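You operate a simulated robot arm through the tools that you are given. There is no shell and no other tool. Be economical: measure what you need, move in short steps, check, and stop when the job is done.

The job below is to be done with a simulated robot arm. You get a single attempt, and the scene is never put back.

TASK
Shift change: teal plug out, green plug in, zero the count, then start.
Fine: the teal plug stands in the tray; all four stages end up running. Set down upright: teal plug, what you pick out.

The check looks at the end state, three seconds after you hand in, the way a careful person would. Anything else that was tipped, shoved, dropped, spilled or broken makes it a failure.

THE ROBOT
A 6-joint arm with a fingered hand, fixed in place. Base frame: the origin is at the foot of the arm, x ahead of it, y to its left, z up; the work surface is at about z = 0.9. Lengths are in m, angles in degrees, forces in N, time in s.
With the tool pointing down near the work surface it reaches from about 0.24 to 0.6 m from the base axis. Its first joint turns from -166.0 to 166.0 degrees. Payload 3.2 kg.
Tool frame: the origin (TCP) lies between the finger pads and is the grasp point; the fingertips stand 0.022 m ahead of it; z points along the fingers, y is the line along which they close. The gripper opens to 0.112 m. The gripper's body begins 0.06 m behind the TCP. The gripper is a hand of 3 fingers: y runs from the thumb to the fingers, the wrist lies at [0, 0, -0.218] in the tool frame, and closing takes about 1.5 s.
Orientation is that of the tool frame in the base frame, as a unit quaternion [x, y, z, w]. With the fingers straight down and closing along the base's y, the tool's x points along the base's -x, its y along +y and its z along -z.

THE INTERFACE
- The arm moves only by the tool play_rows. Its argument "targets" is a list of rows, each a list of 6 numbers: the shift along the tool's x, y, z in m, then the turn, a rotation vector about the tool's x, y, z in rad. In form: [[tx, ty, tz, wx, wy, wz], ...]. A call has 1 to 20 rows; each row shifts and turns the commanded pose from where the row before left it, along the tool's axes as they then stand. "gripper" is the gripper command, from -1 (fully open) to 1 (shut), values between in proportion, set as the call begins (left out, the last holds). A row lasts 0.2 s, in which the tool goes at most 0.05 m and 8.6 degrees; a call with a longer step from one row to the next is refused whole, and so is a gripper value outside its range. Where a pose cannot be reached the arm comes as near as it can. A force on the tool above 40 N (or 10 N above the force at the start of the call, whichever is more), or a blocked arm, ends the call early, and 0.2 s more pass. The fingers move at their own pace (about 0.108 m/s each) and stop on an object; they squeeze with about 31 N. The grip force told is the motor's: it shows also when the fingers shut on nothing. Time passes only in rows, and 0.2 s behind the last, so rows that do not move let the fingers close. The reply holds the time, the measured pose of the TCP, the force on the tool along the base axes, the opening and the grip force, in the units named above and with some noise, with the torque about the TCP (base axes, N m) and any sound that the robot's microphone picked up.
- Cameras (640 x 400 px; columns grow to the right, rows downward): "scene" is fixed at [0.0475, -0.653, 1.4784]; the picture's right is [0.77, -0.64, 0.00], its down [-0.37, -0.45, -0.81] and it looks along [0.52, 0.62, -0.58] (base axes); focal length 338 px, centre (320, 200). "wrist" rides on the gripper at [0.066, 0.003, -0.08] in the tool frame; the picture's right is [-0.05, 1.00, 0.00], its down [-0.77, -0.04, -0.64] and it looks along [-0.64, -0.03, 0.77] (tool axes); focal length 275 px, centre (320, 200). There is no depth. A picture from a camera that has moved, and an enlarged one, comes with that camera's place and axes in the base frame and with its lens. The place of the scene camera against the robot may be out by one fixed shift of up to 0.025 m in any direction.
- grab_frame(camera): a new picture of that camera. The clock stands still meanwhile.
- raise_lower(by): slides the trunk up (or, below 0, down) by that many m; the arm rides with it, the base frame stays. It gives what a move gives, with no picture.
- curl_fingers(finger1, finger2, thumb_bend): sets how far each is bent, from 0 (flat) to 1 (curled in); at 0.3 the hand is open as for a grip, at 0.7 the pads meet at the TCP. One left out holds its place. A second passes; each finger stops where it meets its share of the squeeze, and holds until it gets a number again. A gripper value or a shape takes the hand back. It gives what a move gives, with no picture; readings hold the bend of each and the force on the fingers (four entries, about 0 where the hand has none), thumb and palm.
- grasp_type(shape): the hand has 3 fingers and takes this shape, open, in about a second: jaw (thumb against the fingers, like two jaws); tri (thumb and two fingers); tip (a fingertip pinch); poke (one finger out to press); point (the index stretched); flat (the hand flat); cup (the hand cupped); fist (a fist). The gripper value then closes the fingers along that shape, each until it touches; the sizes above hold for jaw. It gives what a move gives, with no picture.
- close_up(camera, box): a new picture of the part [left, top, right, bottom] of that camera's present view, enlarged. The clock stands still meanwhile.
- close_job(): hands the job in; it is judged then, once.

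Work in short steps. Places have to be worked out from the pictures, the camera data and where the tool is seen: move nearer, look again, correct. Check each grasp and each placing, and mend what went wrong. You have 120 turns and 64 pictures in all, those below and enlarged ones among them. Open the gripper and draw the arm clear of the work before you hand the job in, unless the task says otherwise; then end with one line.

The tools are called after "Request:" as name(argument=value, ...) on one line, values as JSON. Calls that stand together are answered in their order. play_rows: Moves the arm, as the interface text tells. Its arguments: {"type":"object","properties":{"targets":{"type":"array","items":{"type":"array","items":{"type":"number"}}},"gripper":{"type":"number"}},"required":["targets"]} The other tools are called the same way: raise_lower (by) slides the trunk up or down; grasp_type (shape) gives the hand a shape; curl_fingers (finger1, finger2, thumb_bend) moves the fingers one by one; grab_frame (camera) takes a picture; close_up (camera, box) takes an enlarged picture of a part of a camera's view; close_job () hands the job in.

At the start:

```text
clock: 0.0
tool_pos: [0.3389, -0.0357, 1.1971]
ee_rot: [0.001, 1.0, 0.001, 0.0]
ft_force: [0.4, -0.3, 0.7]
moment: [0.0, 0.0, 0.02]
gripper_width: 0.1117
gripper_force: 0.1
shape: jaw
bend: [0.3, 0.3, 0.3]
finger forces: [0.0, 0.0, 0.1, 0.0, 0.0, 0.1]
trunk travel left (down, up): [-0.525, 0.065]
```

scene: 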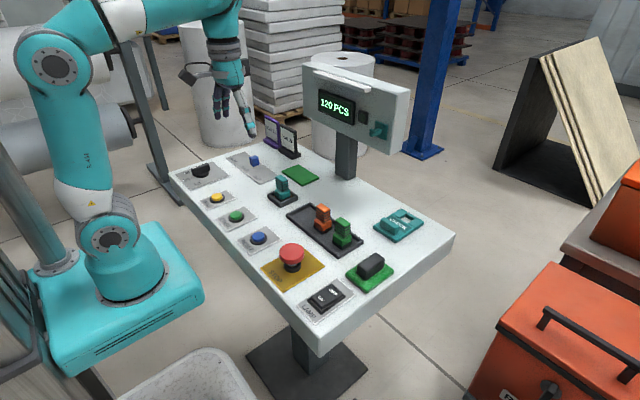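
wrist: 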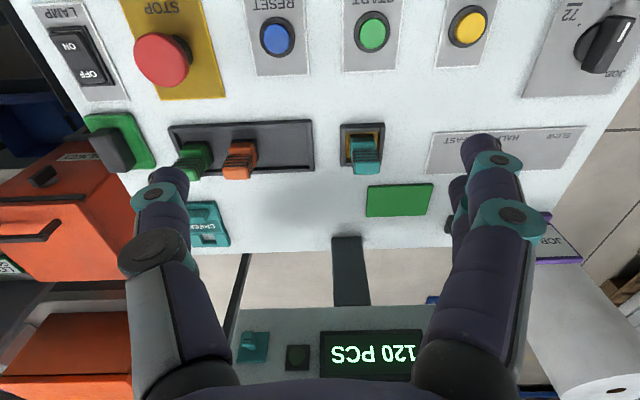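

The panel shows a socket with a teal plug, a tray holding orange and green plugs, buttons, a selector, a slider and a display. I'll enlarge the views to read the labels.

Request:
close_up(camera="scene", box=[160, 120, 320, 220])

Request:
close_up(camera="scene", box=[290, 50, 450, 150])

Request:
close_up(camera="scene", box=[250, 180, 450, 320])

Request:
close_up(camera="wrist", box=[330, 0, 640, 210])

```text
4.00 times, centred on (240, 170) of scene
camera zoom: at [0.0475, -0.653, 1.4784], right [0.77, -0.64, 0.0], down [-0.37, -0.45, -0.81], along [0.52, 0.62, -0.58], focal length 1353 px, centre (640, 320)
```

zoom: 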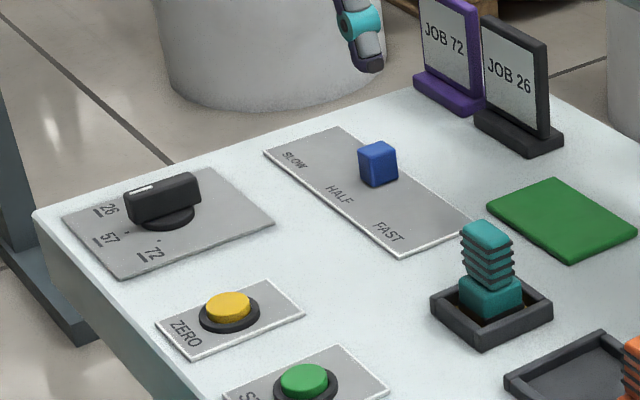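

```text
4.00 times, centred on (370, 100) of scene
camera zoom: at [0.0475, -0.653, 1.4784], right [0.77, -0.64, 0.0], down [-0.37, -0.45, -0.81], along [0.52, 0.62, -0.58], focal length 1353 px, centre (120, 600)
```

zoom: 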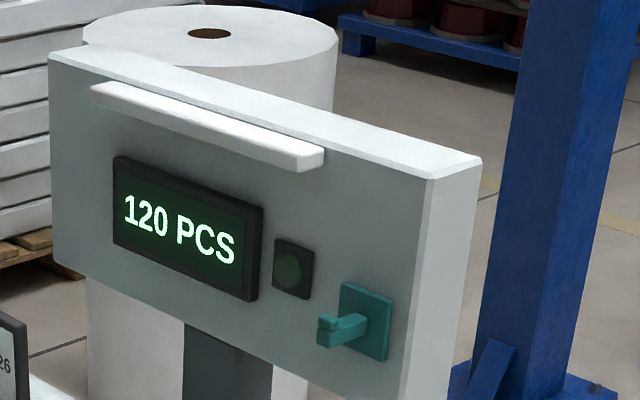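

```text
2.86 times, centred on (350, 250) of scene
camera zoom: at [0.0475, -0.653, 1.4784], right [0.77, -0.64, 0.0], down [-0.37, -0.45, -0.81], along [0.52, 0.62, -0.58], focal length 966 px, centre (234, 57)
```

zoom: 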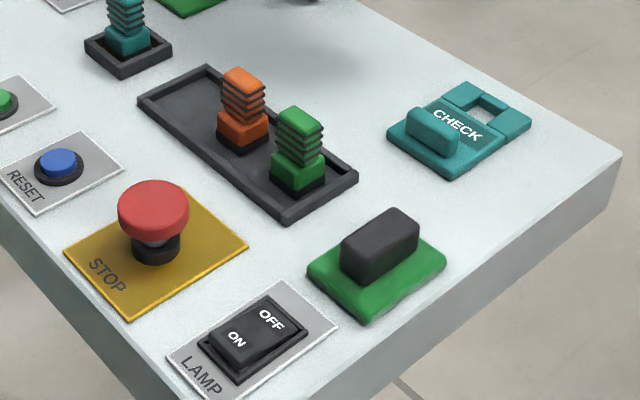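

```text
1.90 times, centred on (485, 105) of wrist
camera zoom: at [0.2733, -0.032, 1.2767], right [0.05, 1.0, 0.0], down [0.77, -0.04, 0.64], along [0.64, -0.03, -0.77], focal length 524 px, centre (6, 381)
```

zoom: 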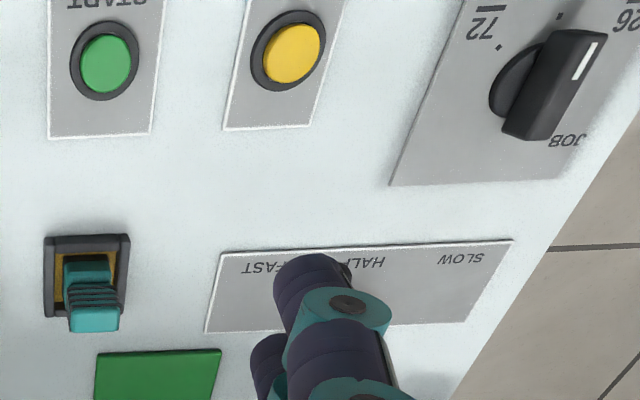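

The buttons read ZERO (yellow) and START (green). The tray's free slot is on its +y end, beside the orange plug. Orange and green stand close together in y, so I'll turn the hand 90° to close along x and move over the teal plug at about (0.489, 0.023).

Request:
play_rows(targets=[[0, 0, 0, 0, 0, 0.1428], [0, 0, 0, 0, 0, 0.1428], [0, 0, 0, 0, 0, 0.1428], [0, 0, 0, 0, 0, 0.1428], [0, 0, 0, 0, 0, 0.1428], [0, 0, 0, 0, 0, 0.1428], [0, 0, 0, 0, 0, 0.1428], [0, 0, 0, 0, 0, 0.1428], [0, 0, 0, 0, 0, 0.1428], [0, 0, 0, 0, 0, 0.1428], [0, 0, 0, 0, 0, 0.1428], [0.015, 0.0375, 0.01, 0, 0, 0], [0.015, 0.0375, 0.01, 0, 0, 0], [0.015, 0.0375, 0.01, 0, 0, 0], [0.014, 0.0375, 0.01, 0, 0, 0], [0, 0, 0, 0, 0, 0]])

Request:
grab_frame(camera="wrist")

Request:
grab_frame(camera="scene")

```text
clock: 3.4
tool_pos: [0.4876, 0.0226, 1.1558]
ee_rot: [0.707, 0.707, 0.001, 0.0]
ft_force: [0.2, 0.0, 0.4]
moment: [0.0, 0.03, 0.01]
gripper_width: 0.1121
gripper_force: 0.0
shape: jaw
bend: [0.3, 0.3, 0.3]
finger forces: [0.0, 0.0, 0.0, 0.1, 0.0, 0.1]
trunk travel left (down, up): [-0.525, 0.065]
```

```text
57 pictures are left
camera wrist: at [0.4916, 0.089, 1.2377], right [1.0, -0.05, 0.0], down [-0.04, -0.77, 0.63], along [-0.03, -0.63, -0.77], focal length 275 px, centre (320, 200)
```

wrist: 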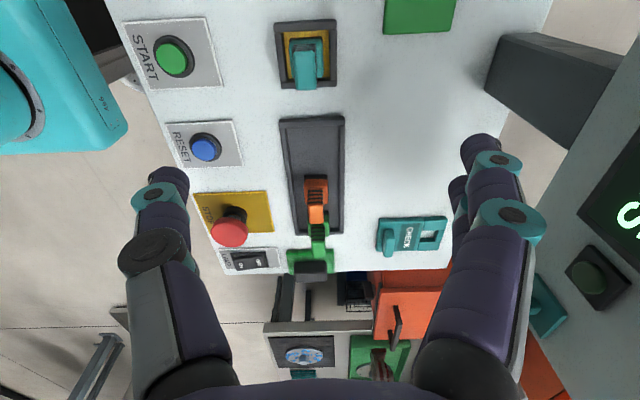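

```text
56 pictures are left
```

scene: 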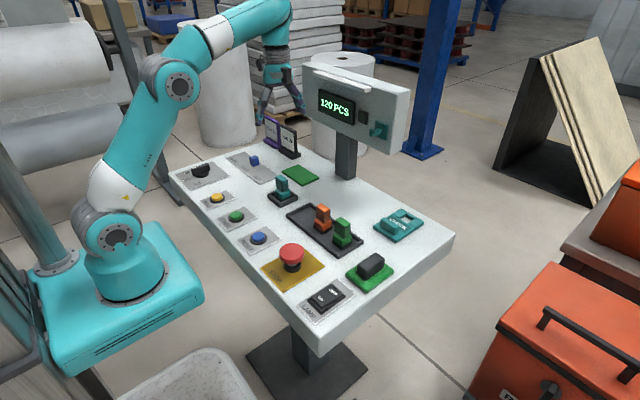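

The socket frame triangulates to about (0.474, 0.022, 0.905). I'll enlarge the plug and tray for detail.

Request:
close_up(camera="wrist", box=[240, 10, 400, 110])

Request:
close_up(camera="wrist", box=[230, 100, 430, 280])

Request:
close_up(camera="scene", box=[255, 160, 375, 260])

```text
4.00 times, centred on (320, 60) of wrist
camera zoom: at [0.4916, 0.089, 1.2377], right [1.0, -0.05, 0.0], down [-0.04, -0.77, 0.63], along [-0.03, -0.63, -0.77], focal length 1101 px, centre (320, 760)
```

zoom: 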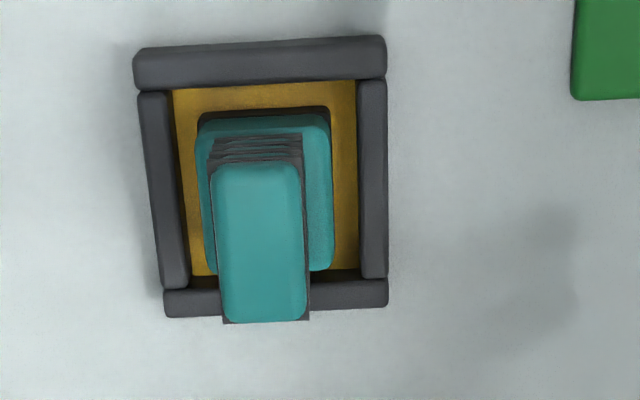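

```text
2.22 times, centred on (330, 190) of wrist
camera zoom: at [0.4916, 0.089, 1.2377], right [1.0, -0.05, 0.0], down [-0.04, -0.77, 0.63], along [-0.03, -0.63, -0.77], focal length 612 px, centre (298, 222)
```

zoom: 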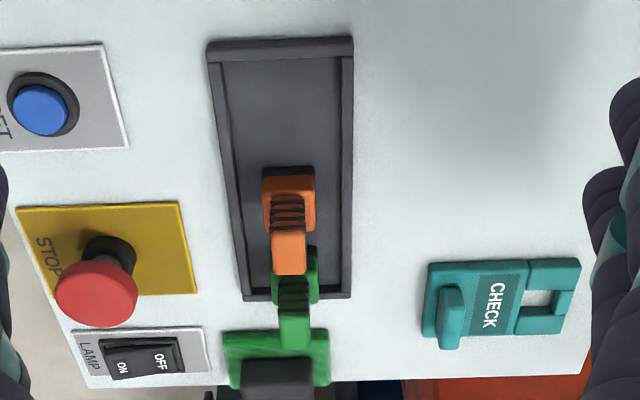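

```text
4.00 times, centred on (315, 210) of scene
camera zoom: at [0.0475, -0.653, 1.4784], right [0.77, -0.64, 0.0], down [-0.37, -0.45, -0.81], along [0.52, 0.62, -0.58], focal length 1353 px, centre (340, 160)
```

zoom: 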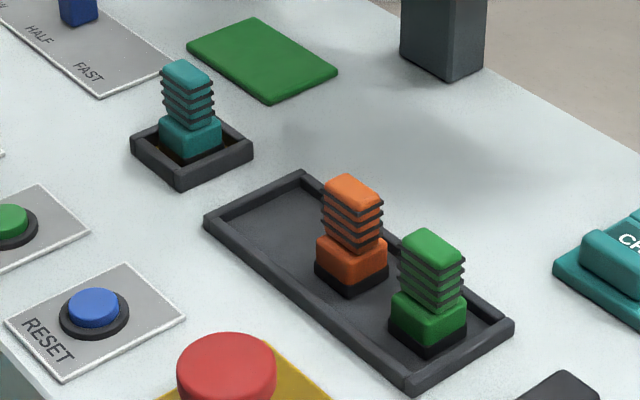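

The handle is about 21 mm wide in x, with its centre near (0.475, 0.021) and its top near z 0.967. I'll shift over it and go down to z≈1.03, then look again.

Request:
play_rows(targets=[[0, -0.0125, 0, 0, 0, 0], [0, 0, 0.045, 0, 0, 0], [0, 0, 0.045, 0, 0, 0], [0, 0, 0.036, 0, 0, 0], [0, 0, 0, 0, 0, 0]])

Request:
grab_frame(camera="wrist")

Request:
close_up(camera="scene", box=[200, 90, 400, 215])

```text
clock: 4.6
tool_pos: [0.4741, 0.0241, 1.029]
ee_rot: [0.708, 0.706, 0.001, -0.001]
ft_force: [-0.1, -1.2, 0.0]
moment: [-0.03, -0.03, -0.02]
gripper_width: 0.1118
gripper_force: 0.0
shape: jaw
bend: [0.3, 0.3, 0.3]
finger forces: [0.0, 0.1, 0.0, 0.0, 0.1, 0.0]
trunk travel left (down, up): [-0.525, 0.065]
```

```text
52 pictures are left
camera wrist: at [0.4778, 0.0919, 1.1098], right [1.0, -0.05, 0.0], down [-0.04, -0.77, 0.63], along [-0.03, -0.63, -0.77], focal length 275 px, centre (320, 200)
```

wrist: 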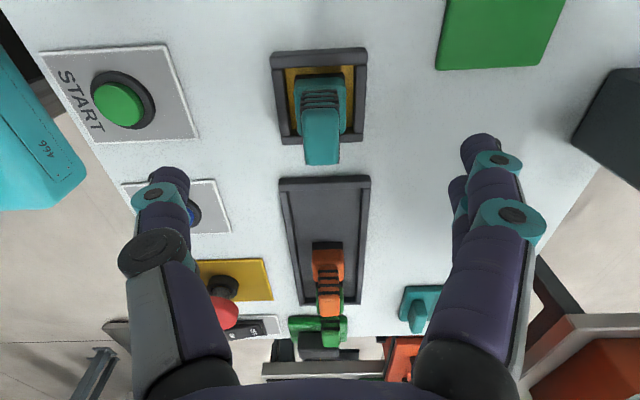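

```text
3.20 times, centred on (300, 152) of scene
camera zoom: at [0.0475, -0.653, 1.4784], right [0.77, -0.64, 0.0], down [-0.37, -0.45, -0.81], along [0.52, 0.62, -0.58], focal length 1082 px, centre (384, 352)
```

zoom: 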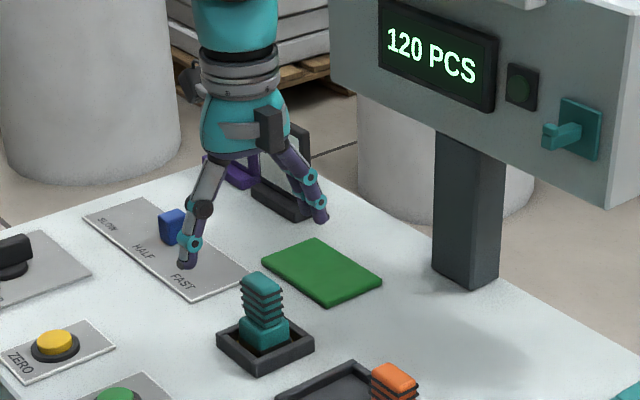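

The plug top is now at about (0.475, 0.023, 0.97), aligned with the tool. I'll go down to z≈0.955 with the fingers still open.

Request:
play_rows(targets=[[0, 0.001, 0.03, 0, 0, 0], [0, 0, 0.03, 0, 0, 0], [0, 0, 0.014, 0, 0, 0], [0, 0, 0, 0, 0, 0]])

Request:
grab_frame(camera="wrist")

Request:
close_up(camera="scene", box=[200, 110, 360, 210])

```text
clock: 5.6
tool_pos: [0.4788, 0.0258, 0.9558]
ee_rot: [0.707, 0.707, 0.001, 0.0]
ft_force: [-0.9, -0.2, 0.5]
moment: [0.01, 0.02, 0.0]
gripper_width: 0.1119
gripper_force: 0.0
shape: jaw
bend: [0.3, 0.3, 0.3]
finger forces: [0.1, 0.0, 0.1, 0.0, 0.0, 0.0]
trunk travel left (down, up): [-0.525, 0.065]
```

```text
50 pictures are left
camera wrist: at [0.4814, 0.0927, 1.0367], right [1.0, -0.05, 0.0], down [-0.04, -0.77, 0.63], along [-0.03, -0.63, -0.77], focal length 275 px, centre (320, 200)
```

wrist: 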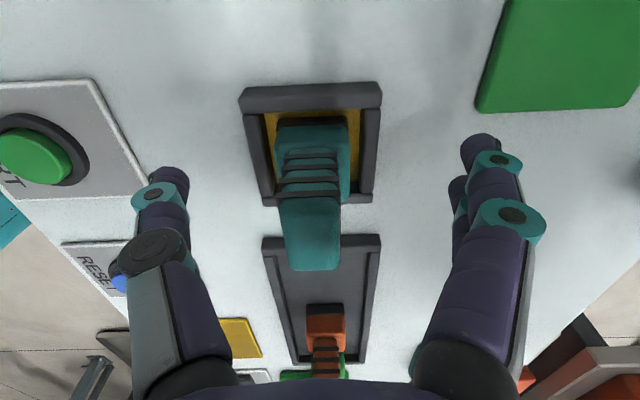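

```text
4.00 times, centred on (280, 160) of scene
camera zoom: at [0.0475, -0.653, 1.4784], right [0.77, -0.64, 0.0], down [-0.37, -0.45, -0.81], along [0.52, 0.62, -0.58], focal length 1353 px, centre (480, 360)
```

zoom: 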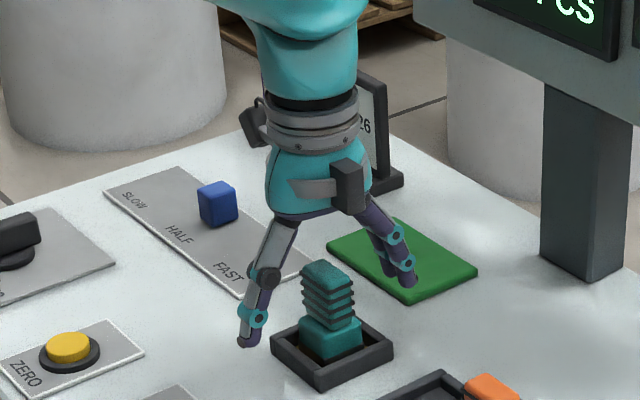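

The plug sits about 3 mm toward −x from the tool centre. I'll correct that and close gently.

Request:
play_rows(targets=[[0, -0.003, 0, 0, 0, 0], [0, 0, 0, 0, 0, 0]])

Request:
play_rows(targets=[[0, 0, 0, 0, 0, 0], [0, 0, 0, 0, 0, 0], [0, 0, 0, 0, 0, 0], [0, 0, 0, 0, 0, 0], [0, 0, 0, 0, 0, 0], [0, 0, 0, 0, 0, 0], [0, 0, 0, 0, 0, 0], [0, 0, 0, 0, 0, 0]], gripper=1)

Request:
grab_frame(camera="wrist")

```text
clock: 6.2
tool_pos: [0.4761, 0.0253, 0.9558]
ee_rot: [0.707, 0.707, 0.001, 0.0]
ft_force: [0.0, -0.2, -0.1]
moment: [-0.04, 0.04, 0.0]
gripper_width: 0.1119
gripper_force: 0.1
shape: jaw
bend: [0.3, 0.3, 0.3]
finger forces: [0.0, 0.1, 0.0, 0.0, 0.1, 0.0]
trunk travel left (down, up): [-0.525, 0.065]
```

```text
clock: 8.0
tool_pos: [0.4753, 0.0249, 0.9561]
ee_rot: [0.707, 0.707, 0.001, 0.0]
ft_force: [0.0, -0.1, 0.0]
moment: [0.0, 0.01, -0.04]
gripper_width: 0.0144
gripper_force: 30.9
shape: jaw
bend: [0.72, 0.72, 0.7]
finger forces: [13.9, 13.8, 0.0, 0.1, 28.3, 0.0]
trunk travel left (down, up): [-0.525, 0.065]
```

```text
48 pictures are left
camera wrist: at [0.4786, 0.0916, 1.0372], right [1.0, -0.05, 0.0], down [-0.04, -0.77, 0.63], along [-0.03, -0.63, -0.77], focal length 275 px, centre (320, 200)
```

wrist: 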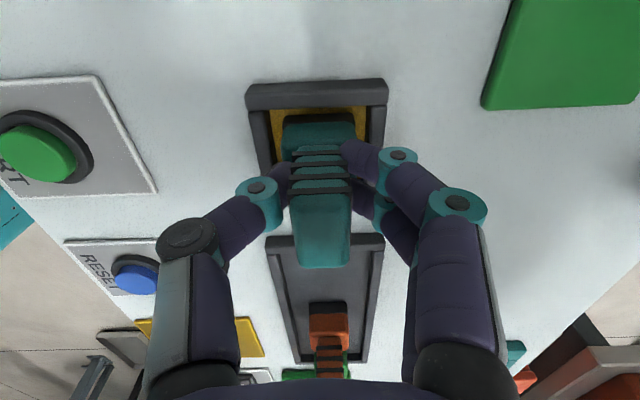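

All three fingers hold the handle. I'll lift straight up slowly and check the force and the picture.

Request:
play_rows(targets=[[0, 0, -0.008, 0, 0, 0], [0, 0, -0.012, 0, 0, 0], [0, 0, -0.02, 0, 0, 0], [0, 0, -0.03, 0, 0, 0], [0, 0, -0.02, 0, 0, 0], [0, 0, 0, 0, 0, 0]])

Request:
close_up(camera="scene", box=[200, 90, 400, 250])

Request:
grab_frame(camera="wrist")

```text
clock: 9.4
tool_pos: [0.4748, 0.0207, 1.0476]
ee_rot: [0.707, 0.707, 0.001, 0.0]
ft_force: [0.0, 0.3, -0.5]
moment: [0.01, 0.0, -0.01]
gripper_width: 0.0143
gripper_force: 30.5
shape: jaw
bend: [0.72, 0.72, 0.7]
finger forces: [14.0, 13.8, 0.0, 0.0, 27.9, 0.1]
trunk travel left (down, up): [-0.525, 0.065]
```

```text
2.50 times, centred on (300, 170) of scene
camera zoom: at [0.0475, -0.653, 1.4784], right [0.77, -0.64, 0.0], down [-0.37, -0.45, -0.81], along [0.52, 0.62, -0.58], focal length 846 px, centre (370, 275)
```

zoom: 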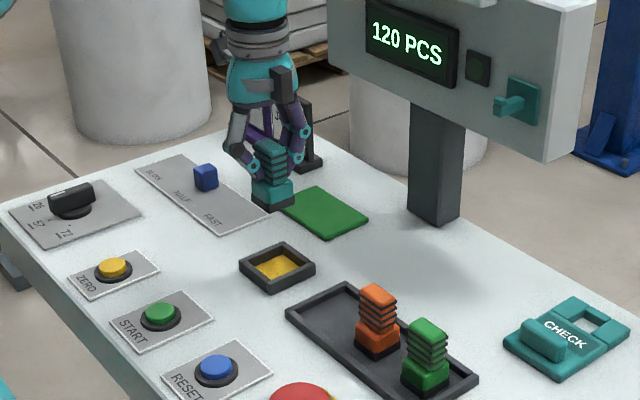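

```text
46 pictures are left
camera wrist: at [0.4774, 0.0877, 1.1281], right [1.0, -0.05, 0.0], down [-0.04, -0.77, 0.63], along [-0.03, -0.63, -0.77], focal length 275 px, centre (320, 200)
```

wrist: 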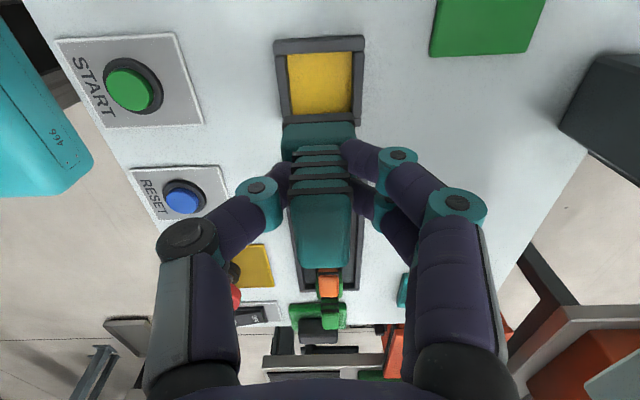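

The plug is out and upright, and the socket is empty. I'll move over the free tray slot at about (0.475, −0.088) and lower partway.

Request:
play_rows(targets=[[-0.037, 0, 0, 0, 0, 0], [-0.037, 0, 0, 0, 0, 0], [-0.036, 0, 0, 0, 0, 0], [0, 0, 0.03, 0, 0, 0], [0, 0, 0.025, 0, 0, 0], [0, 0, 0, 0, 0, 0]])

Request:
close_up(camera="scene", box=[240, 120, 400, 260])

Request:
grab_frame(camera="wrist")

```text
clock: 10.8
tool_pos: [0.4743, -0.088, 0.9899]
ee_rot: [0.707, 0.707, 0.001, 0.0]
ft_force: [-0.2, 0.1, -1.5]
moment: [0.04, 0.02, 0.01]
gripper_width: 0.0148
gripper_force: 31.1
shape: jaw
bend: [0.72, 0.72, 0.7]
finger forces: [14.0, 13.9, 0.0, 0.0, 27.8, 0.0]
trunk travel left (down, up): [-0.525, 0.065]
```

```text
2.86 times, centred on (320, 190) of scene
camera zoom: at [0.0475, -0.653, 1.4784], right [0.77, -0.64, 0.0], down [-0.37, -0.45, -0.81], along [0.52, 0.62, -0.58], focal length 966 px, centre (320, 229)
```

zoom: 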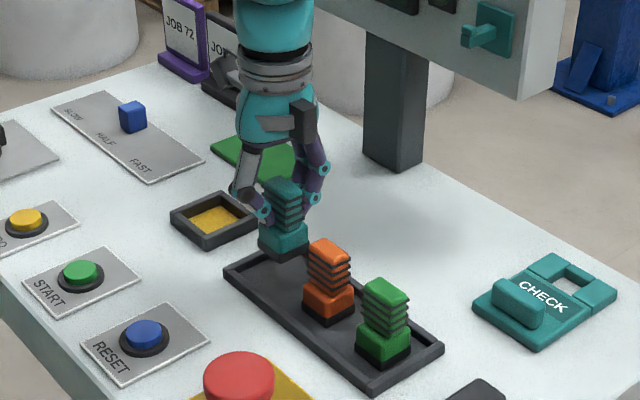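

```text
44 pictures are left
camera wrist: at [0.478, -0.0219, 1.0701], right [1.0, -0.05, 0.0], down [-0.04, -0.77, 0.63], along [-0.03, -0.63, -0.77], focal length 275 px, centre (320, 200)
```

wrist: 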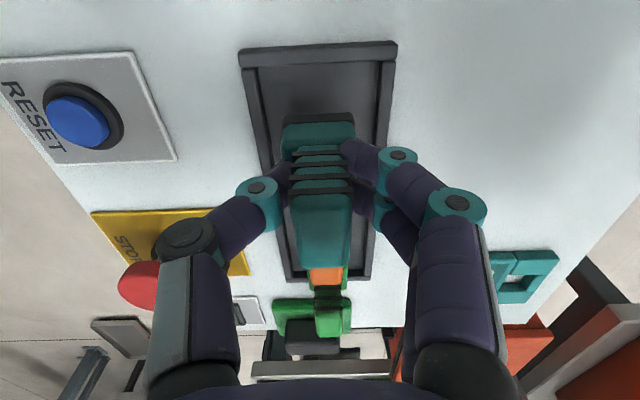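

The plug hangs centred over the free slot, with about 25 mm gap to the orange plug. I'll lower it gently toward the tray floor.

Request:
play_rows(targets=[[0, 0, 0.012, 0, 0, 0], [0, 0, 0.01, 0, 0, 0], [0, 0, 0.005, 0, 0, 0], [0, 0, 0, 0, 0, 0]])

Request:
play_rows(targets=[[0, 0, 0.002, 0, 0, 0], [0, 0, 0.002, 0, 0, 0], [0, 0, 0, 0, 0, 0]])

Request:
close_up(camera="scene", box=[260, 160, 380, 260])

```text
clock: 11.8
tool_pos: [0.4755, -0.0884, 0.9647]
ee_rot: [0.707, 0.708, 0.002, 0.0]
ft_force: [0.4, -0.4, -1.1]
moment: [-0.01, -0.02, 0.0]
gripper_width: 0.0144
gripper_force: 31.0
shape: jaw
bend: [0.72, 0.72, 0.7]
finger forces: [14.0, 13.9, 0.0, 0.0, 27.9, 0.0]
trunk travel left (down, up): [-0.525, 0.065]
```

```text
clock: 12.6
tool_pos: [0.4762, -0.0883, 0.9603]
ee_rot: [0.707, 0.707, 0.0, 0.0]
ft_force: [0.2, -0.3, -0.4]
moment: [0.02, 0.01, -0.01]
gripper_width: 0.0143
gripper_force: 31.4
shape: jaw
bend: [0.72, 0.72, 0.7]
finger forces: [13.9, 13.9, 0.0, 0.1, 28.0, 0.0]
trunk travel left (down, up): [-0.525, 0.065]
```

```text
4.00 times, centred on (320, 210) of scene
camera zoom: at [0.0475, -0.653, 1.4784], right [0.77, -0.64, 0.0], down [-0.37, -0.45, -0.81], along [0.52, 0.62, -0.58], focal length 1353 px, centre (320, 160)
```

zoom: 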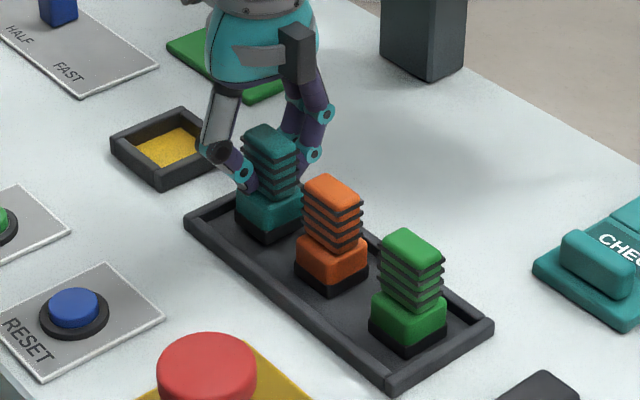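

No contact yet. I'll continue in 1.5 mm steps.

Request:
play_rows(targets=[[0, 0, 0.0015, 0, 0, 0], [0, 0, 0.0015, 0, 0, 0], [0, 0, 0, 0, 0, 0]])

Request:
play_rows(targets=[[0, 0, 0.0015, 0, 0, 0], [0, 0, 0, 0, 0, 0]])

```text
clock: 13.4
tool_pos: [0.4744, -0.0869, 0.9558]
ee_rot: [0.707, 0.707, 0.001, 0.0]
ft_force: [0.3, -0.2, -2.2]
moment: [0.0, 0.01, -0.02]
gripper_width: 0.0142
gripper_force: 31.1
shape: jaw
bend: [0.72, 0.72, 0.7]
finger forces: [14.0, 13.9, 0.0, 0.1, 27.9, 0.1]
trunk travel left (down, up): [-0.525, 0.065]
```

```text
clock: 14.0
tool_pos: [0.4751, -0.0868, 0.9562]
ee_rot: [0.707, 0.707, 0.001, 0.0]
ft_force: [-0.5, 0.1, 1.2]
moment: [-0.05, 0.02, 0.0]
gripper_width: 0.0149
gripper_force: 31.2
shape: jaw
bend: [0.72, 0.72, 0.7]
finger forces: [14.0, 14.0, 0.0, 0.0, 28.4, 0.1]
trunk travel left (down, up): [-0.525, 0.065]
```

Readings are still near the noise level, so I'll take a few more small steps.

Request:
play_rows(targets=[[0, 0, 0.0015, 0, 0, 0], [0, 0, 0, 0, 0, 0]])

Request:
close_up(camera="scene", box=[280, 170, 360, 240])

Request:
close_up(camera="wrist", box=[220, 40, 420, 290])

```text
clock: 14.6
tool_pos: [0.4746, -0.0859, 0.9547]
ee_rot: [0.707, 0.707, 0.002, 0.0]
ft_force: [0.6, -0.1, 13.2]
moment: [-0.02, 0.0, 0.02]
gripper_width: 0.015
gripper_force: 31.2
shape: jaw
bend: [0.73, 0.73, 0.7]
finger forces: [16.4, 16.5, 0.0, 0.0, 34.5, 0.0]
trunk travel left (down, up): [-0.525, 0.065]
```

```text
5.71 times, centred on (320, 205) of scene
camera zoom: at [0.0475, -0.653, 1.4784], right [0.77, -0.64, 0.0], down [-0.37, -0.45, -0.81], along [0.52, 0.62, -0.58], focal length 1933 px, centre (320, 171)
```

zoom: 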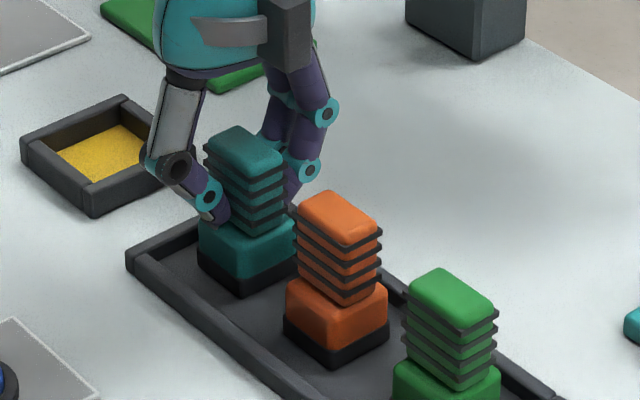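

```text
1.60 times, centred on (320, 165) of wrist
camera zoom: at [0.4782, -0.0199, 1.0363], right [1.0, -0.05, 0.0], down [-0.04, -0.77, 0.63], along [-0.03, -0.63, -0.77], focal length 440 px, centre (320, 256)
```

zoom: 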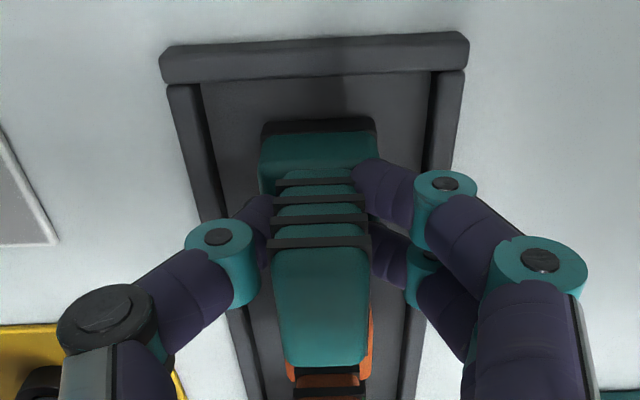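

Contact shows at 13 N and the plug is flat on the tray floor. I'll relieve 1.5 mm, open, and rise.

Request:
play_rows(targets=[[0, 0, -0.0015, 0, 0, 0], [0, 0, 0, 0, 0, 0]])

Request:
play_rows(targets=[[0, 0, 0, 0, 0, 0], [0, 0, 0, 0, 0, 0], [0, 0, 0, 0, 0, 0], [0, 0, 0, 0, 0, 0], [0, 0, 0, 0, 0, 0]], gripper=-1)

Request:
play_rows(targets=[[0, 0, -0.02, 0, 0, 0], [0, 0, -0.04, 0, 0, 0], [0, 0, -0.04, 0, 0, 0], [0, 0, 0, 0, 0, 0]])

Request:
close_up(camera="scene", box=[260, 160, 380, 260])

Request:
grab_frame(camera="wrist")

```text
clock: 15.2
tool_pos: [0.4759, -0.0868, 0.9555]
ee_rot: [0.707, 0.707, 0.001, 0.0]
ft_force: [-0.8, -1.0, 5.6]
moment: [-0.02, -0.05, -0.05]
gripper_width: 0.0147
gripper_force: 30.9
shape: jaw
bend: [0.73, 0.73, 0.7]
finger forces: [15.3, 15.4, 0.0, 0.1, 31.2, 0.1]
trunk travel left (down, up): [-0.525, 0.065]
```

```text
clock: 16.4
tool_pos: [0.4746, -0.0877, 0.9554]
ee_rot: [0.707, 0.708, 0.001, 0.0]
ft_force: [-0.2, 0.6, 0.8]
moment: [0.03, 0.02, -0.01]
gripper_width: 0.112
gripper_force: 0.1
shape: jaw
bend: [0.3, 0.3, 0.3]
finger forces: [0.1, 0.1, 0.0, 0.0, 0.0, 0.0]
trunk travel left (down, up): [-0.525, 0.065]
```

```text
clock: 17.4
tool_pos: [0.4743, -0.0867, 1.054]
ee_rot: [0.707, 0.707, 0.001, 0.0]
ft_force: [0.6, -0.6, 0.0]
moment: [0.02, 0.0, -0.01]
gripper_width: 0.1121
gripper_force: 0.1
shape: jaw
bend: [0.3, 0.3, 0.3]
finger forces: [0.0, 0.0, 0.0, 0.1, 0.0, 0.0]
trunk travel left (down, up): [-0.525, 0.065]
```

```text
4.00 times, centred on (320, 210) of scene
camera zoom: at [0.0475, -0.653, 1.4784], right [0.77, -0.64, 0.0], down [-0.37, -0.45, -0.81], along [0.52, 0.62, -0.58], focal length 1353 px, centre (320, 160)
```

zoom: 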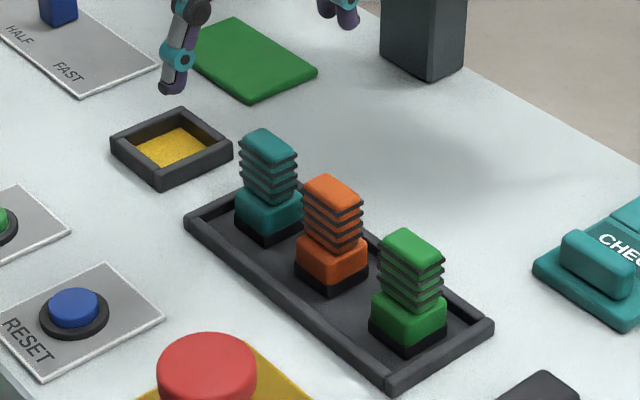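

```text
39 pictures are left
camera wrist: at [0.4784, -0.0197, 1.1359], right [1.0, -0.05, 0.0], down [-0.04, -0.77, 0.63], along [-0.03, -0.63, -0.77], focal length 275 px, centre (320, 200)
```

wrist: 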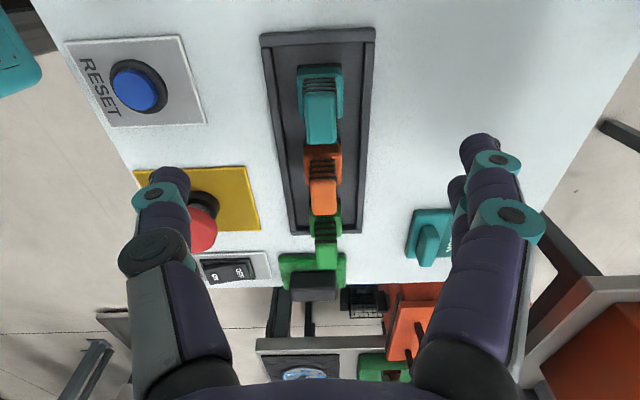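

Teal stands upright in the tray. Next I'll move over the green plug at about y −0.213, narrowing the hand so the thumb stays well clear of STOP, and look.

Request:
play_rows(targets=[[-0.042, 0, 0, 0, 0, 0], [-0.042, 0, 0, 0, 0, 0], [-0.042, 0, 0, 0, 0, 0], [0, 0, 0, 0, 0, 0], [0, 0, 0, 0, 0, 0]], gripper=-0.3)

Request:
grab_frame(camera="wrist")

Request:
close_up(camera="scene", box=[240, 130, 400, 290])

```text
clock: 18.6
tool_pos: [0.476, -0.2133, 1.0529]
ee_rot: [0.707, 0.707, 0.001, 0.0]
ft_force: [0.4, 0.1, 0.8]
moment: [-0.06, 0.0, 0.0]
gripper_width: 0.0731
gripper_force: 0.2
shape: jaw
bend: [0.7, 0.7, 0.67]
finger forces: [0.0, 0.0, 0.1, 0.0, 0.1, 0.0]
trunk travel left (down, up): [-0.525, 0.065]
```

```text
38 pictures are left
camera wrist: at [0.4793, -0.1468, 1.1333], right [1.0, -0.05, 0.0], down [-0.04, -0.77, 0.63], along [-0.03, -0.63, -0.77], focal length 275 px, centre (320, 200)
```

wrist: 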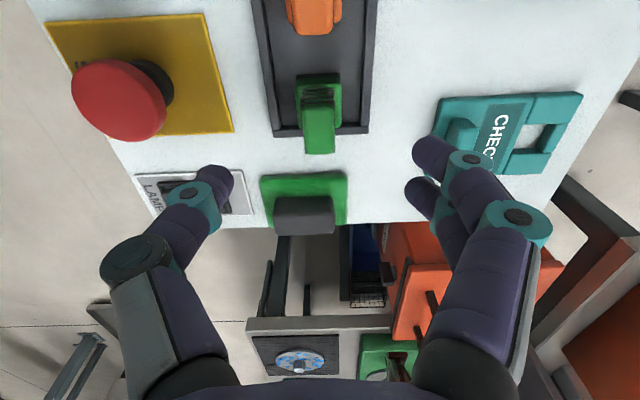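

```text
2.50 times, centred on (320, 210) of scene
camera zoom: at [0.0475, -0.653, 1.4784], right [0.77, -0.64, 0.0], down [-0.37, -0.45, -0.81], along [0.52, 0.62, -0.58], focal length 846 px, centre (320, 175)
```

zoom: 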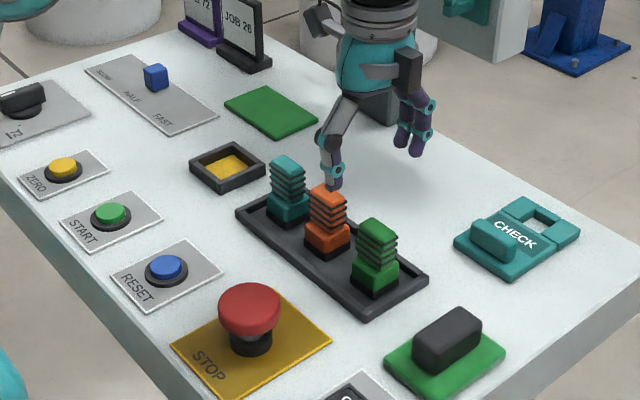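

The green handle is at about (0.475, −0.223). I'll shift 9 mm and descend to grasp height.

Request:
play_rows(targets=[[-0.009, 0, 0, 0, 0, 0], [0, 0, 0.035, 0, 0, 0], [0, 0, 0.035, 0, 0, 0], [0, 0, 0.026, 0, 0, 0], [0, 0, 0, 0, 0, 0]])

Request:
grab_frame(camera="wrist")

Request:
close_up(camera="scene", box=[260, 160, 400, 280])

```text
clock: 19.8
tool_pos: [0.4747, -0.2225, 0.9576]
ee_rot: [0.707, 0.707, 0.001, -0.001]
ft_force: [0.4, 0.1, -0.1]
moment: [0.01, 0.0, -0.05]
gripper_width: 0.0731
gripper_force: 0.0
shape: jaw
bend: [0.7, 0.7, 0.67]
finger forces: [0.0, 0.1, 0.1, 0.0, 0.1, 0.1]
trunk travel left (down, up): [-0.525, 0.065]
```

```text
36 pictures are left
camera wrist: at [0.478, -0.1556, 1.0392], right [1.0, -0.05, 0.0], down [-0.04, -0.77, 0.63], along [-0.03, -0.63, -0.77], focal length 275 px, centre (320, 200)
```

wrist: 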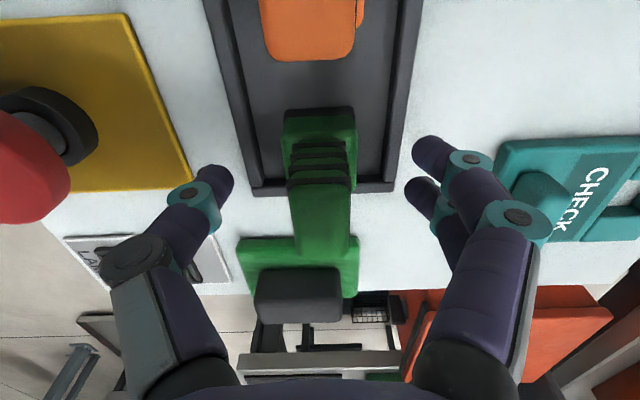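

```text
3.33 times, centred on (330, 220) of scene
camera zoom: at [0.0475, -0.653, 1.4784], right [0.77, -0.64, 0.0], down [-0.37, -0.45, -0.81], along [0.52, 0.62, -0.58], focal length 1128 px, centre (287, 133)
```

zoom: 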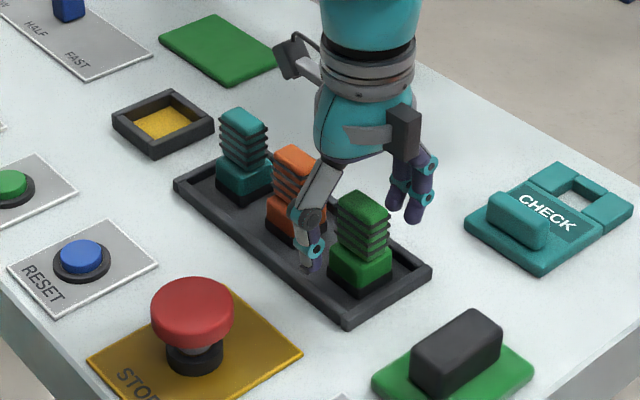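

The handle is centred between the fingers and sits about 3 mm toward +y. I'll nudge the hand and close.

Request:
play_rows(targets=[[0.003, 0, 0, 0, 0, 0], [0, 0, 0, 0, 0, 0]])

Request:
play_rows(targets=[[0, 0, 0, 0, 0, 0], [0, 0, 0, 0, 0, 0], [0, 0, 0, 0, 0, 0], [0, 0, 0, 0, 0, 0], [0, 0, 0, 0, 0, 0], [0, 0, 0, 0, 0, 0], [0, 0, 0, 0, 0, 0]], gripper=1)

Request:
play_rows(targets=[[0, 0, -0.01, 0, 0, 0], [0, 0, -0.03, 0, 0, 0], [0, 0, -0.04, 0, 0, 0], [0, 0, -0.04, 0, 0, 0], [0, 0, -0.02, 0, 0, 0], [0, 0, 0, 0, 0, 0]])

Request:
close_up(camera="scene", box=[240, 120, 400, 260])

Request:
grab_frame(camera="wrist")

```text
clock: 20.4
tool_pos: [0.475, -0.2182, 0.959]
ee_rot: [0.707, 0.708, 0.001, 0.0]
ft_force: [0.1, 0.0, 0.6]
moment: [-0.03, 0.02, -0.02]
gripper_width: 0.0729
gripper_force: 0.1
shape: jaw
bend: [0.7, 0.7, 0.67]
finger forces: [0.0, 0.0, 0.1, 0.0, 0.0, 0.0]
trunk travel left (down, up): [-0.525, 0.065]
```

```text
clock: 22.0
tool_pos: [0.4741, -0.2196, 0.9596]
ee_rot: [0.707, 0.707, 0.001, 0.0]
ft_force: [0.1, 0.1, 0.0]
moment: [0.01, -0.01, 0.02]
gripper_width: 0.0145
gripper_force: 30.6
shape: jaw
bend: [0.72, 0.72, 0.7]
finger forces: [13.9, 13.9, 0.0, 0.0, 27.9, 0.0]
trunk travel left (down, up): [-0.525, 0.065]
```

```text
clock: 23.4
tool_pos: [0.4742, -0.2164, 1.0991]
ee_rot: [0.707, 0.707, 0.001, 0.001]
ft_force: [-0.5, -1.0, -0.7]
moment: [0.04, 0.04, 0.02]
gripper_width: 0.0145
gripper_force: 31.5
shape: jaw
bend: [0.72, 0.72, 0.7]
finger forces: [13.9, 14.0, 0.0, 0.1, 28.0, 0.1]
trunk travel left (down, up): [-0.525, 0.065]
```

```text
2.86 times, centred on (320, 190) of scene
camera zoom: at [0.0475, -0.653, 1.4784], right [0.77, -0.64, 0.0], down [-0.37, -0.45, -0.81], along [0.52, 0.62, -0.58], focal length 966 px, centre (320, 229)
```

zoom: 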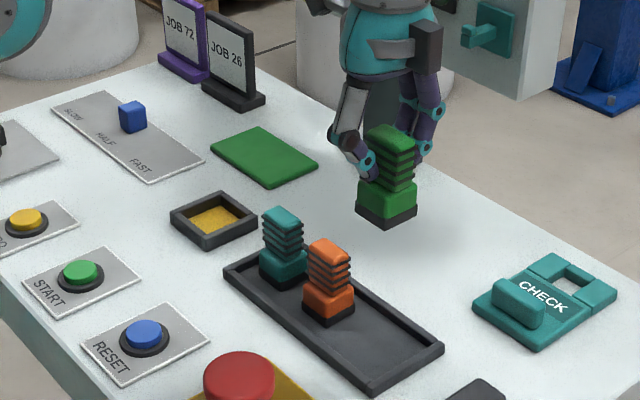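

```text
33 pictures are left
camera wrist: at [0.4775, -0.1493, 1.1797], right [1.0, -0.05, 0.0], down [-0.04, -0.77, 0.63], along [-0.03, -0.63, -0.77], focal length 275 px, centre (320, 200)
```

wrist: 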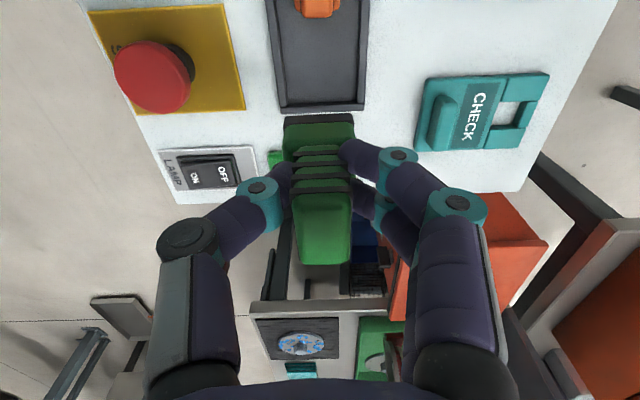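

The green plug is held upright in the same pose as teal was. I'll carry it at this height over the socket, to TCP about (0.475, 0.025).

Request:
play_rows(targets=[[0.04, 0, 0, 0, 0, 0], [0.045, 0, 0, 0, 0, 0], [0.045, 0, 0, 0, 0, 0], [0.045, 0, 0, 0, 0, 0], [0.04, 0, 0, 0, 0, 0], [0.027, 0.001, 0, 0, 0, 0], [0, 0, 0.04, 0, 0, 0], [0, 0, 0.04, 0, 0, 0], [0, 0, 0, 0, 0, 0]])

Request:
grab_frame(camera="wrist")

Request:
close_up(camera="scene", box=[220, 120, 360, 240])

```text
clock: 25.4
tool_pos: [0.4759, 0.0245, 1.0187]
ee_rot: [0.707, 0.707, 0.001, -0.001]
ft_force: [0.0, -0.3, -0.2]
moment: [0.01, -0.01, 0.01]
gripper_width: 0.0144
gripper_force: 31.0
shape: jaw
bend: [0.72, 0.72, 0.7]
finger forces: [14.1, 14.0, 0.0, 0.1, 27.8, 0.0]
trunk travel left (down, up): [-0.525, 0.065]
```

```text
32 pictures are left
camera wrist: at [0.4787, 0.0914, 1.0999], right [1.0, -0.05, 0.0], down [-0.04, -0.77, 0.63], along [-0.03, -0.63, -0.77], focal length 275 px, centre (320, 200)
```

wrist: 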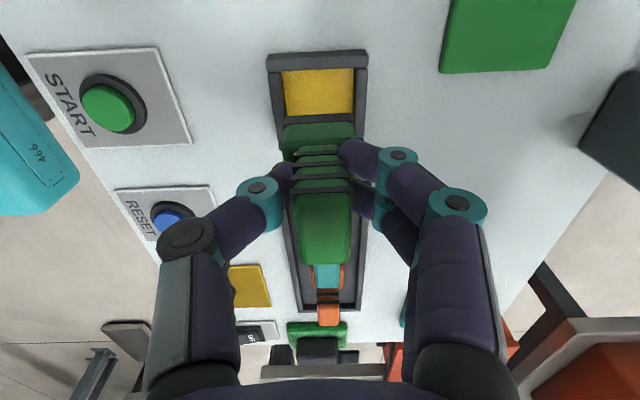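

```text
3.33 times, centred on (290, 180) of scene
camera zoom: at [0.0475, -0.653, 1.4784], right [0.77, -0.64, 0.0], down [-0.37, -0.45, -0.81], along [0.52, 0.62, -0.58], focal length 1128 px, centre (420, 267)
```

zoom: 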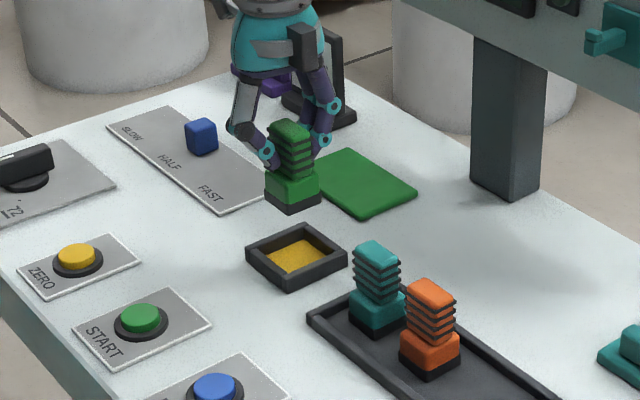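

It is aligned above the socket. I'll lower it, with small steps near the expected contact at TCP z≈0.958.

Request:
play_rows(targets=[[0, 0, 0.025, 0, 0, 0], [0, 0, 0.02, 0, 0, 0], [0, 0, 0.01, 0, 0, 0], [0, 0, 0, 0, 0, 0]])

Request:
play_rows(targets=[[0, 0, 0.002, 0, 0, 0], [0, 0, 0, 0, 0, 0]])

Request:
play_rows(targets=[[0, 0, 0.002, 0, 0, 0], [0, 0, 0, 0, 0, 0]])

Request:
close_up(camera="scene", box=[240, 150, 340, 220])

```text
clock: 26.4
tool_pos: [0.4747, 0.0247, 0.965]
ee_rot: [0.707, 0.707, 0.001, 0.0]
ft_force: [-0.9, 0.9, -0.8]
moment: [-0.04, 0.0, 0.0]
gripper_width: 0.0144
gripper_force: 31.2
shape: jaw
bend: [0.72, 0.72, 0.7]
finger forces: [13.9, 13.9, 0.0, 0.1, 27.8, 0.0]
trunk travel left (down, up): [-0.525, 0.065]
```

```text
clock: 27.0
tool_pos: [0.476, 0.0244, 0.9621]
ee_rot: [0.707, 0.708, 0.0, 0.0]
ft_force: [-0.5, -0.5, -0.4]
moment: [0.01, -0.03, 0.0]
gripper_width: 0.0143
gripper_force: 31.4
shape: jaw
bend: [0.72, 0.72, 0.7]
finger forces: [13.9, 13.9, 0.1, 0.1, 27.8, 0.1]
trunk travel left (down, up): [-0.525, 0.065]
```

```text
clock: 27.6
tool_pos: [0.4763, 0.0237, 0.9605]
ee_rot: [0.707, 0.707, 0.001, 0.0]
ft_force: [0.1, 0.2, -0.8]
moment: [0.02, 0.0, -0.01]
gripper_width: 0.0145
gripper_force: 30.8
shape: jaw
bend: [0.72, 0.72, 0.7]
finger forces: [13.9, 13.9, 0.0, 0.0, 27.9, 0.0]
trunk travel left (down, up): [-0.525, 0.065]
```

```text
5.71 times, centred on (290, 185) of scene
camera zoom: at [0.0475, -0.653, 1.4784], right [0.77, -0.64, 0.0], down [-0.37, -0.45, -0.81], along [0.52, 0.62, -0.58], focal length 1933 px, centre (491, 286)
```

zoom: 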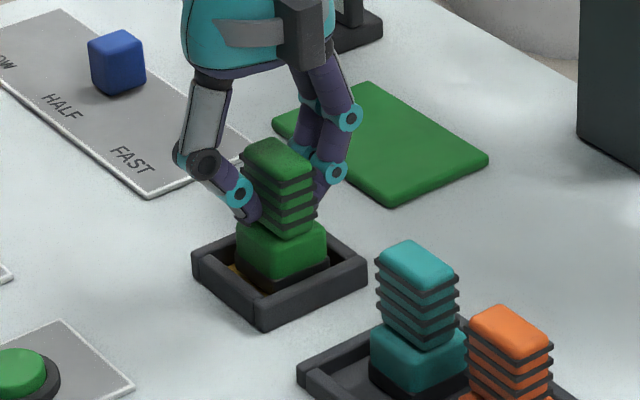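

It is inside the frame but not on the floor yet. I'll continue in small steps.

Request:
play_rows(targets=[[0, 0, 0.0015, 0, 0, 0], [0, 0, 0, 0, 0, 0]])

Request:
play_rows(targets=[[0, 0, 0.0015, 0, 0, 0], [0, 0, 0, 0, 0, 0]])

```text
clock: 28.2
tool_pos: [0.4765, 0.024, 0.9591]
ee_rot: [0.707, 0.707, 0.0, 0.0]
ft_force: [-0.1, 0.1, -0.3]
moment: [0.02, -0.02, 0.02]
gripper_width: 0.0144
gripper_force: 30.6
shape: jaw
bend: [0.72, 0.72, 0.7]
finger forces: [13.9, 14.0, 0.0, 0.0, 27.9, 0.0]
trunk travel left (down, up): [-0.525, 0.065]
```

```text
clock: 28.8
tool_pos: [0.4766, 0.0241, 0.9572]
ee_rot: [0.707, 0.707, 0.001, 0.0]
ft_force: [0.8, 1.6, 0.8]
moment: [0.0, -0.03, 0.04]
gripper_width: 0.0149
gripper_force: 30.9
shape: jaw
bend: [0.73, 0.72, 0.7]
finger forces: [14.0, 14.0, 0.1, 0.0, 28.1, 0.0]
trunk travel left (down, up): [-0.525, 0.065]
```

One more step should give firm contact.

Request:
play_rows(targets=[[0, 0, 0.0015, 0, 0, 0], [0, 0, 0, 0, 0, 0]])

```text
clock: 29.4
tool_pos: [0.4786, 0.0233, 0.9561]
ee_rot: [0.707, 0.707, 0.002, 0.0]
ft_force: [-1.1, 1.0, 11.2]
moment: [-0.01, -0.05, 0.01]
gripper_width: 0.015
gripper_force: 31.0
shape: jaw
bend: [0.73, 0.73, 0.7]
finger forces: [15.1, 15.1, 0.0, 0.0, 31.4, 0.0]
trunk travel left (down, up): [-0.525, 0.065]
```

It is seated at the same height teal had. I'll relieve, open, rise and check.

Request:
play_rows(targets=[[0, 0, -0.001, 0, 0, 0], [0, 0, 0, 0, 0, 0]])

Request:
play_rows(targets=[[0, 0, 0, 0, 0, 0], [0, 0, 0, 0, 0, 0], [0, 0, 0, 0, 0, 0], [0, 0, 0, 0, 0, 0], [0, 0, 0, 0, 0, 0]], gripper=-1)

Request:
play_rows(targets=[[0, 0, -0.02, 0, 0, 0], [0, 0, -0.04, 0, 0, 0], [0, 0, -0.04, 0, 0, 0], [0, 0, -0.04, 0, 0, 0], [0, 0, 0, 0, 0, 0]])

Request:
close_up(camera="scene", box=[160, 130, 360, 260])

Request:
grab_frame(camera="wrist")

```text
clock: 30.0
tool_pos: [0.4771, 0.0233, 0.9572]
ee_rot: [0.707, 0.707, 0.002, 0.001]
ft_force: [0.2, 1.3, 10.9]
moment: [-0.03, -0.07, 0.0]
gripper_width: 0.0148
gripper_force: 31.0
shape: jaw
bend: [0.73, 0.73, 0.71]
finger forces: [15.7, 16.0, 0.0, 0.0, 30.9, 0.1]
trunk travel left (down, up): [-0.525, 0.065]
```

```text
clock: 31.2
tool_pos: [0.4773, 0.0239, 0.9584]
ee_rot: [0.707, 0.707, 0.002, 0.0]
ft_force: [-0.2, 0.1, -0.2]
moment: [-0.01, -0.01, 0.04]
gripper_width: 0.1121
gripper_force: 0.1
shape: jaw
bend: [0.3, 0.3, 0.3]
finger forces: [0.0, 0.0, 0.1, 0.0, 0.1, 0.1]
trunk travel left (down, up): [-0.525, 0.065]
```

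```text
clock: 32.4
tool_pos: [0.4778, 0.0173, 1.0948]
ee_rot: [0.707, 0.707, 0.002, -0.001]
ft_force: [-0.8, 0.5, -0.4]
moment: [-0.02, 0.0, 0.01]
gripper_width: 0.1122
gripper_force: 0.1
shape: jaw
bend: [0.3, 0.3, 0.3]
finger forces: [0.0, 0.0, 0.1, 0.0, 0.0, 0.0]
trunk travel left (down, up): [-0.525, 0.065]
```

```text
3.08 times, centred on (260, 195) of scene
camera zoom: at [0.0475, -0.653, 1.4784], right [0.77, -0.64, 0.0], down [-0.37, -0.45, -0.81], along [0.52, 0.62, -0.58], focal length 1041 px, centre (505, 215)
```

zoom: 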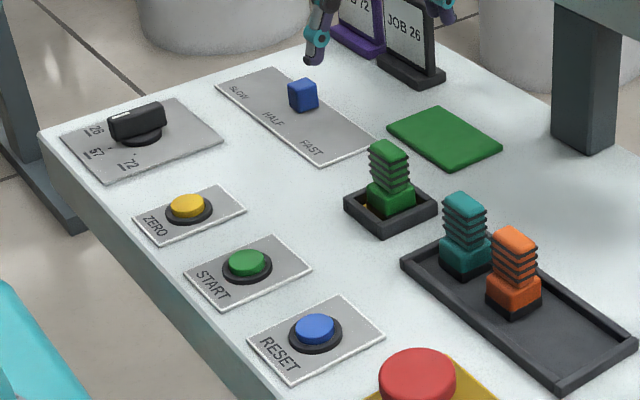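

```text
28 pictures are left
camera wrist: at [0.4806, 0.0856, 1.1769], right [1.0, -0.05, 0.0], down [-0.04, -0.77, 0.63], along [-0.03, -0.63, -0.77], focal length 275 px, centre (320, 200)
```

wrist: 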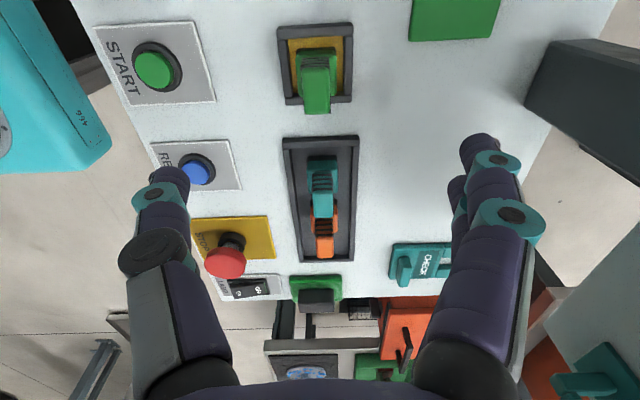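

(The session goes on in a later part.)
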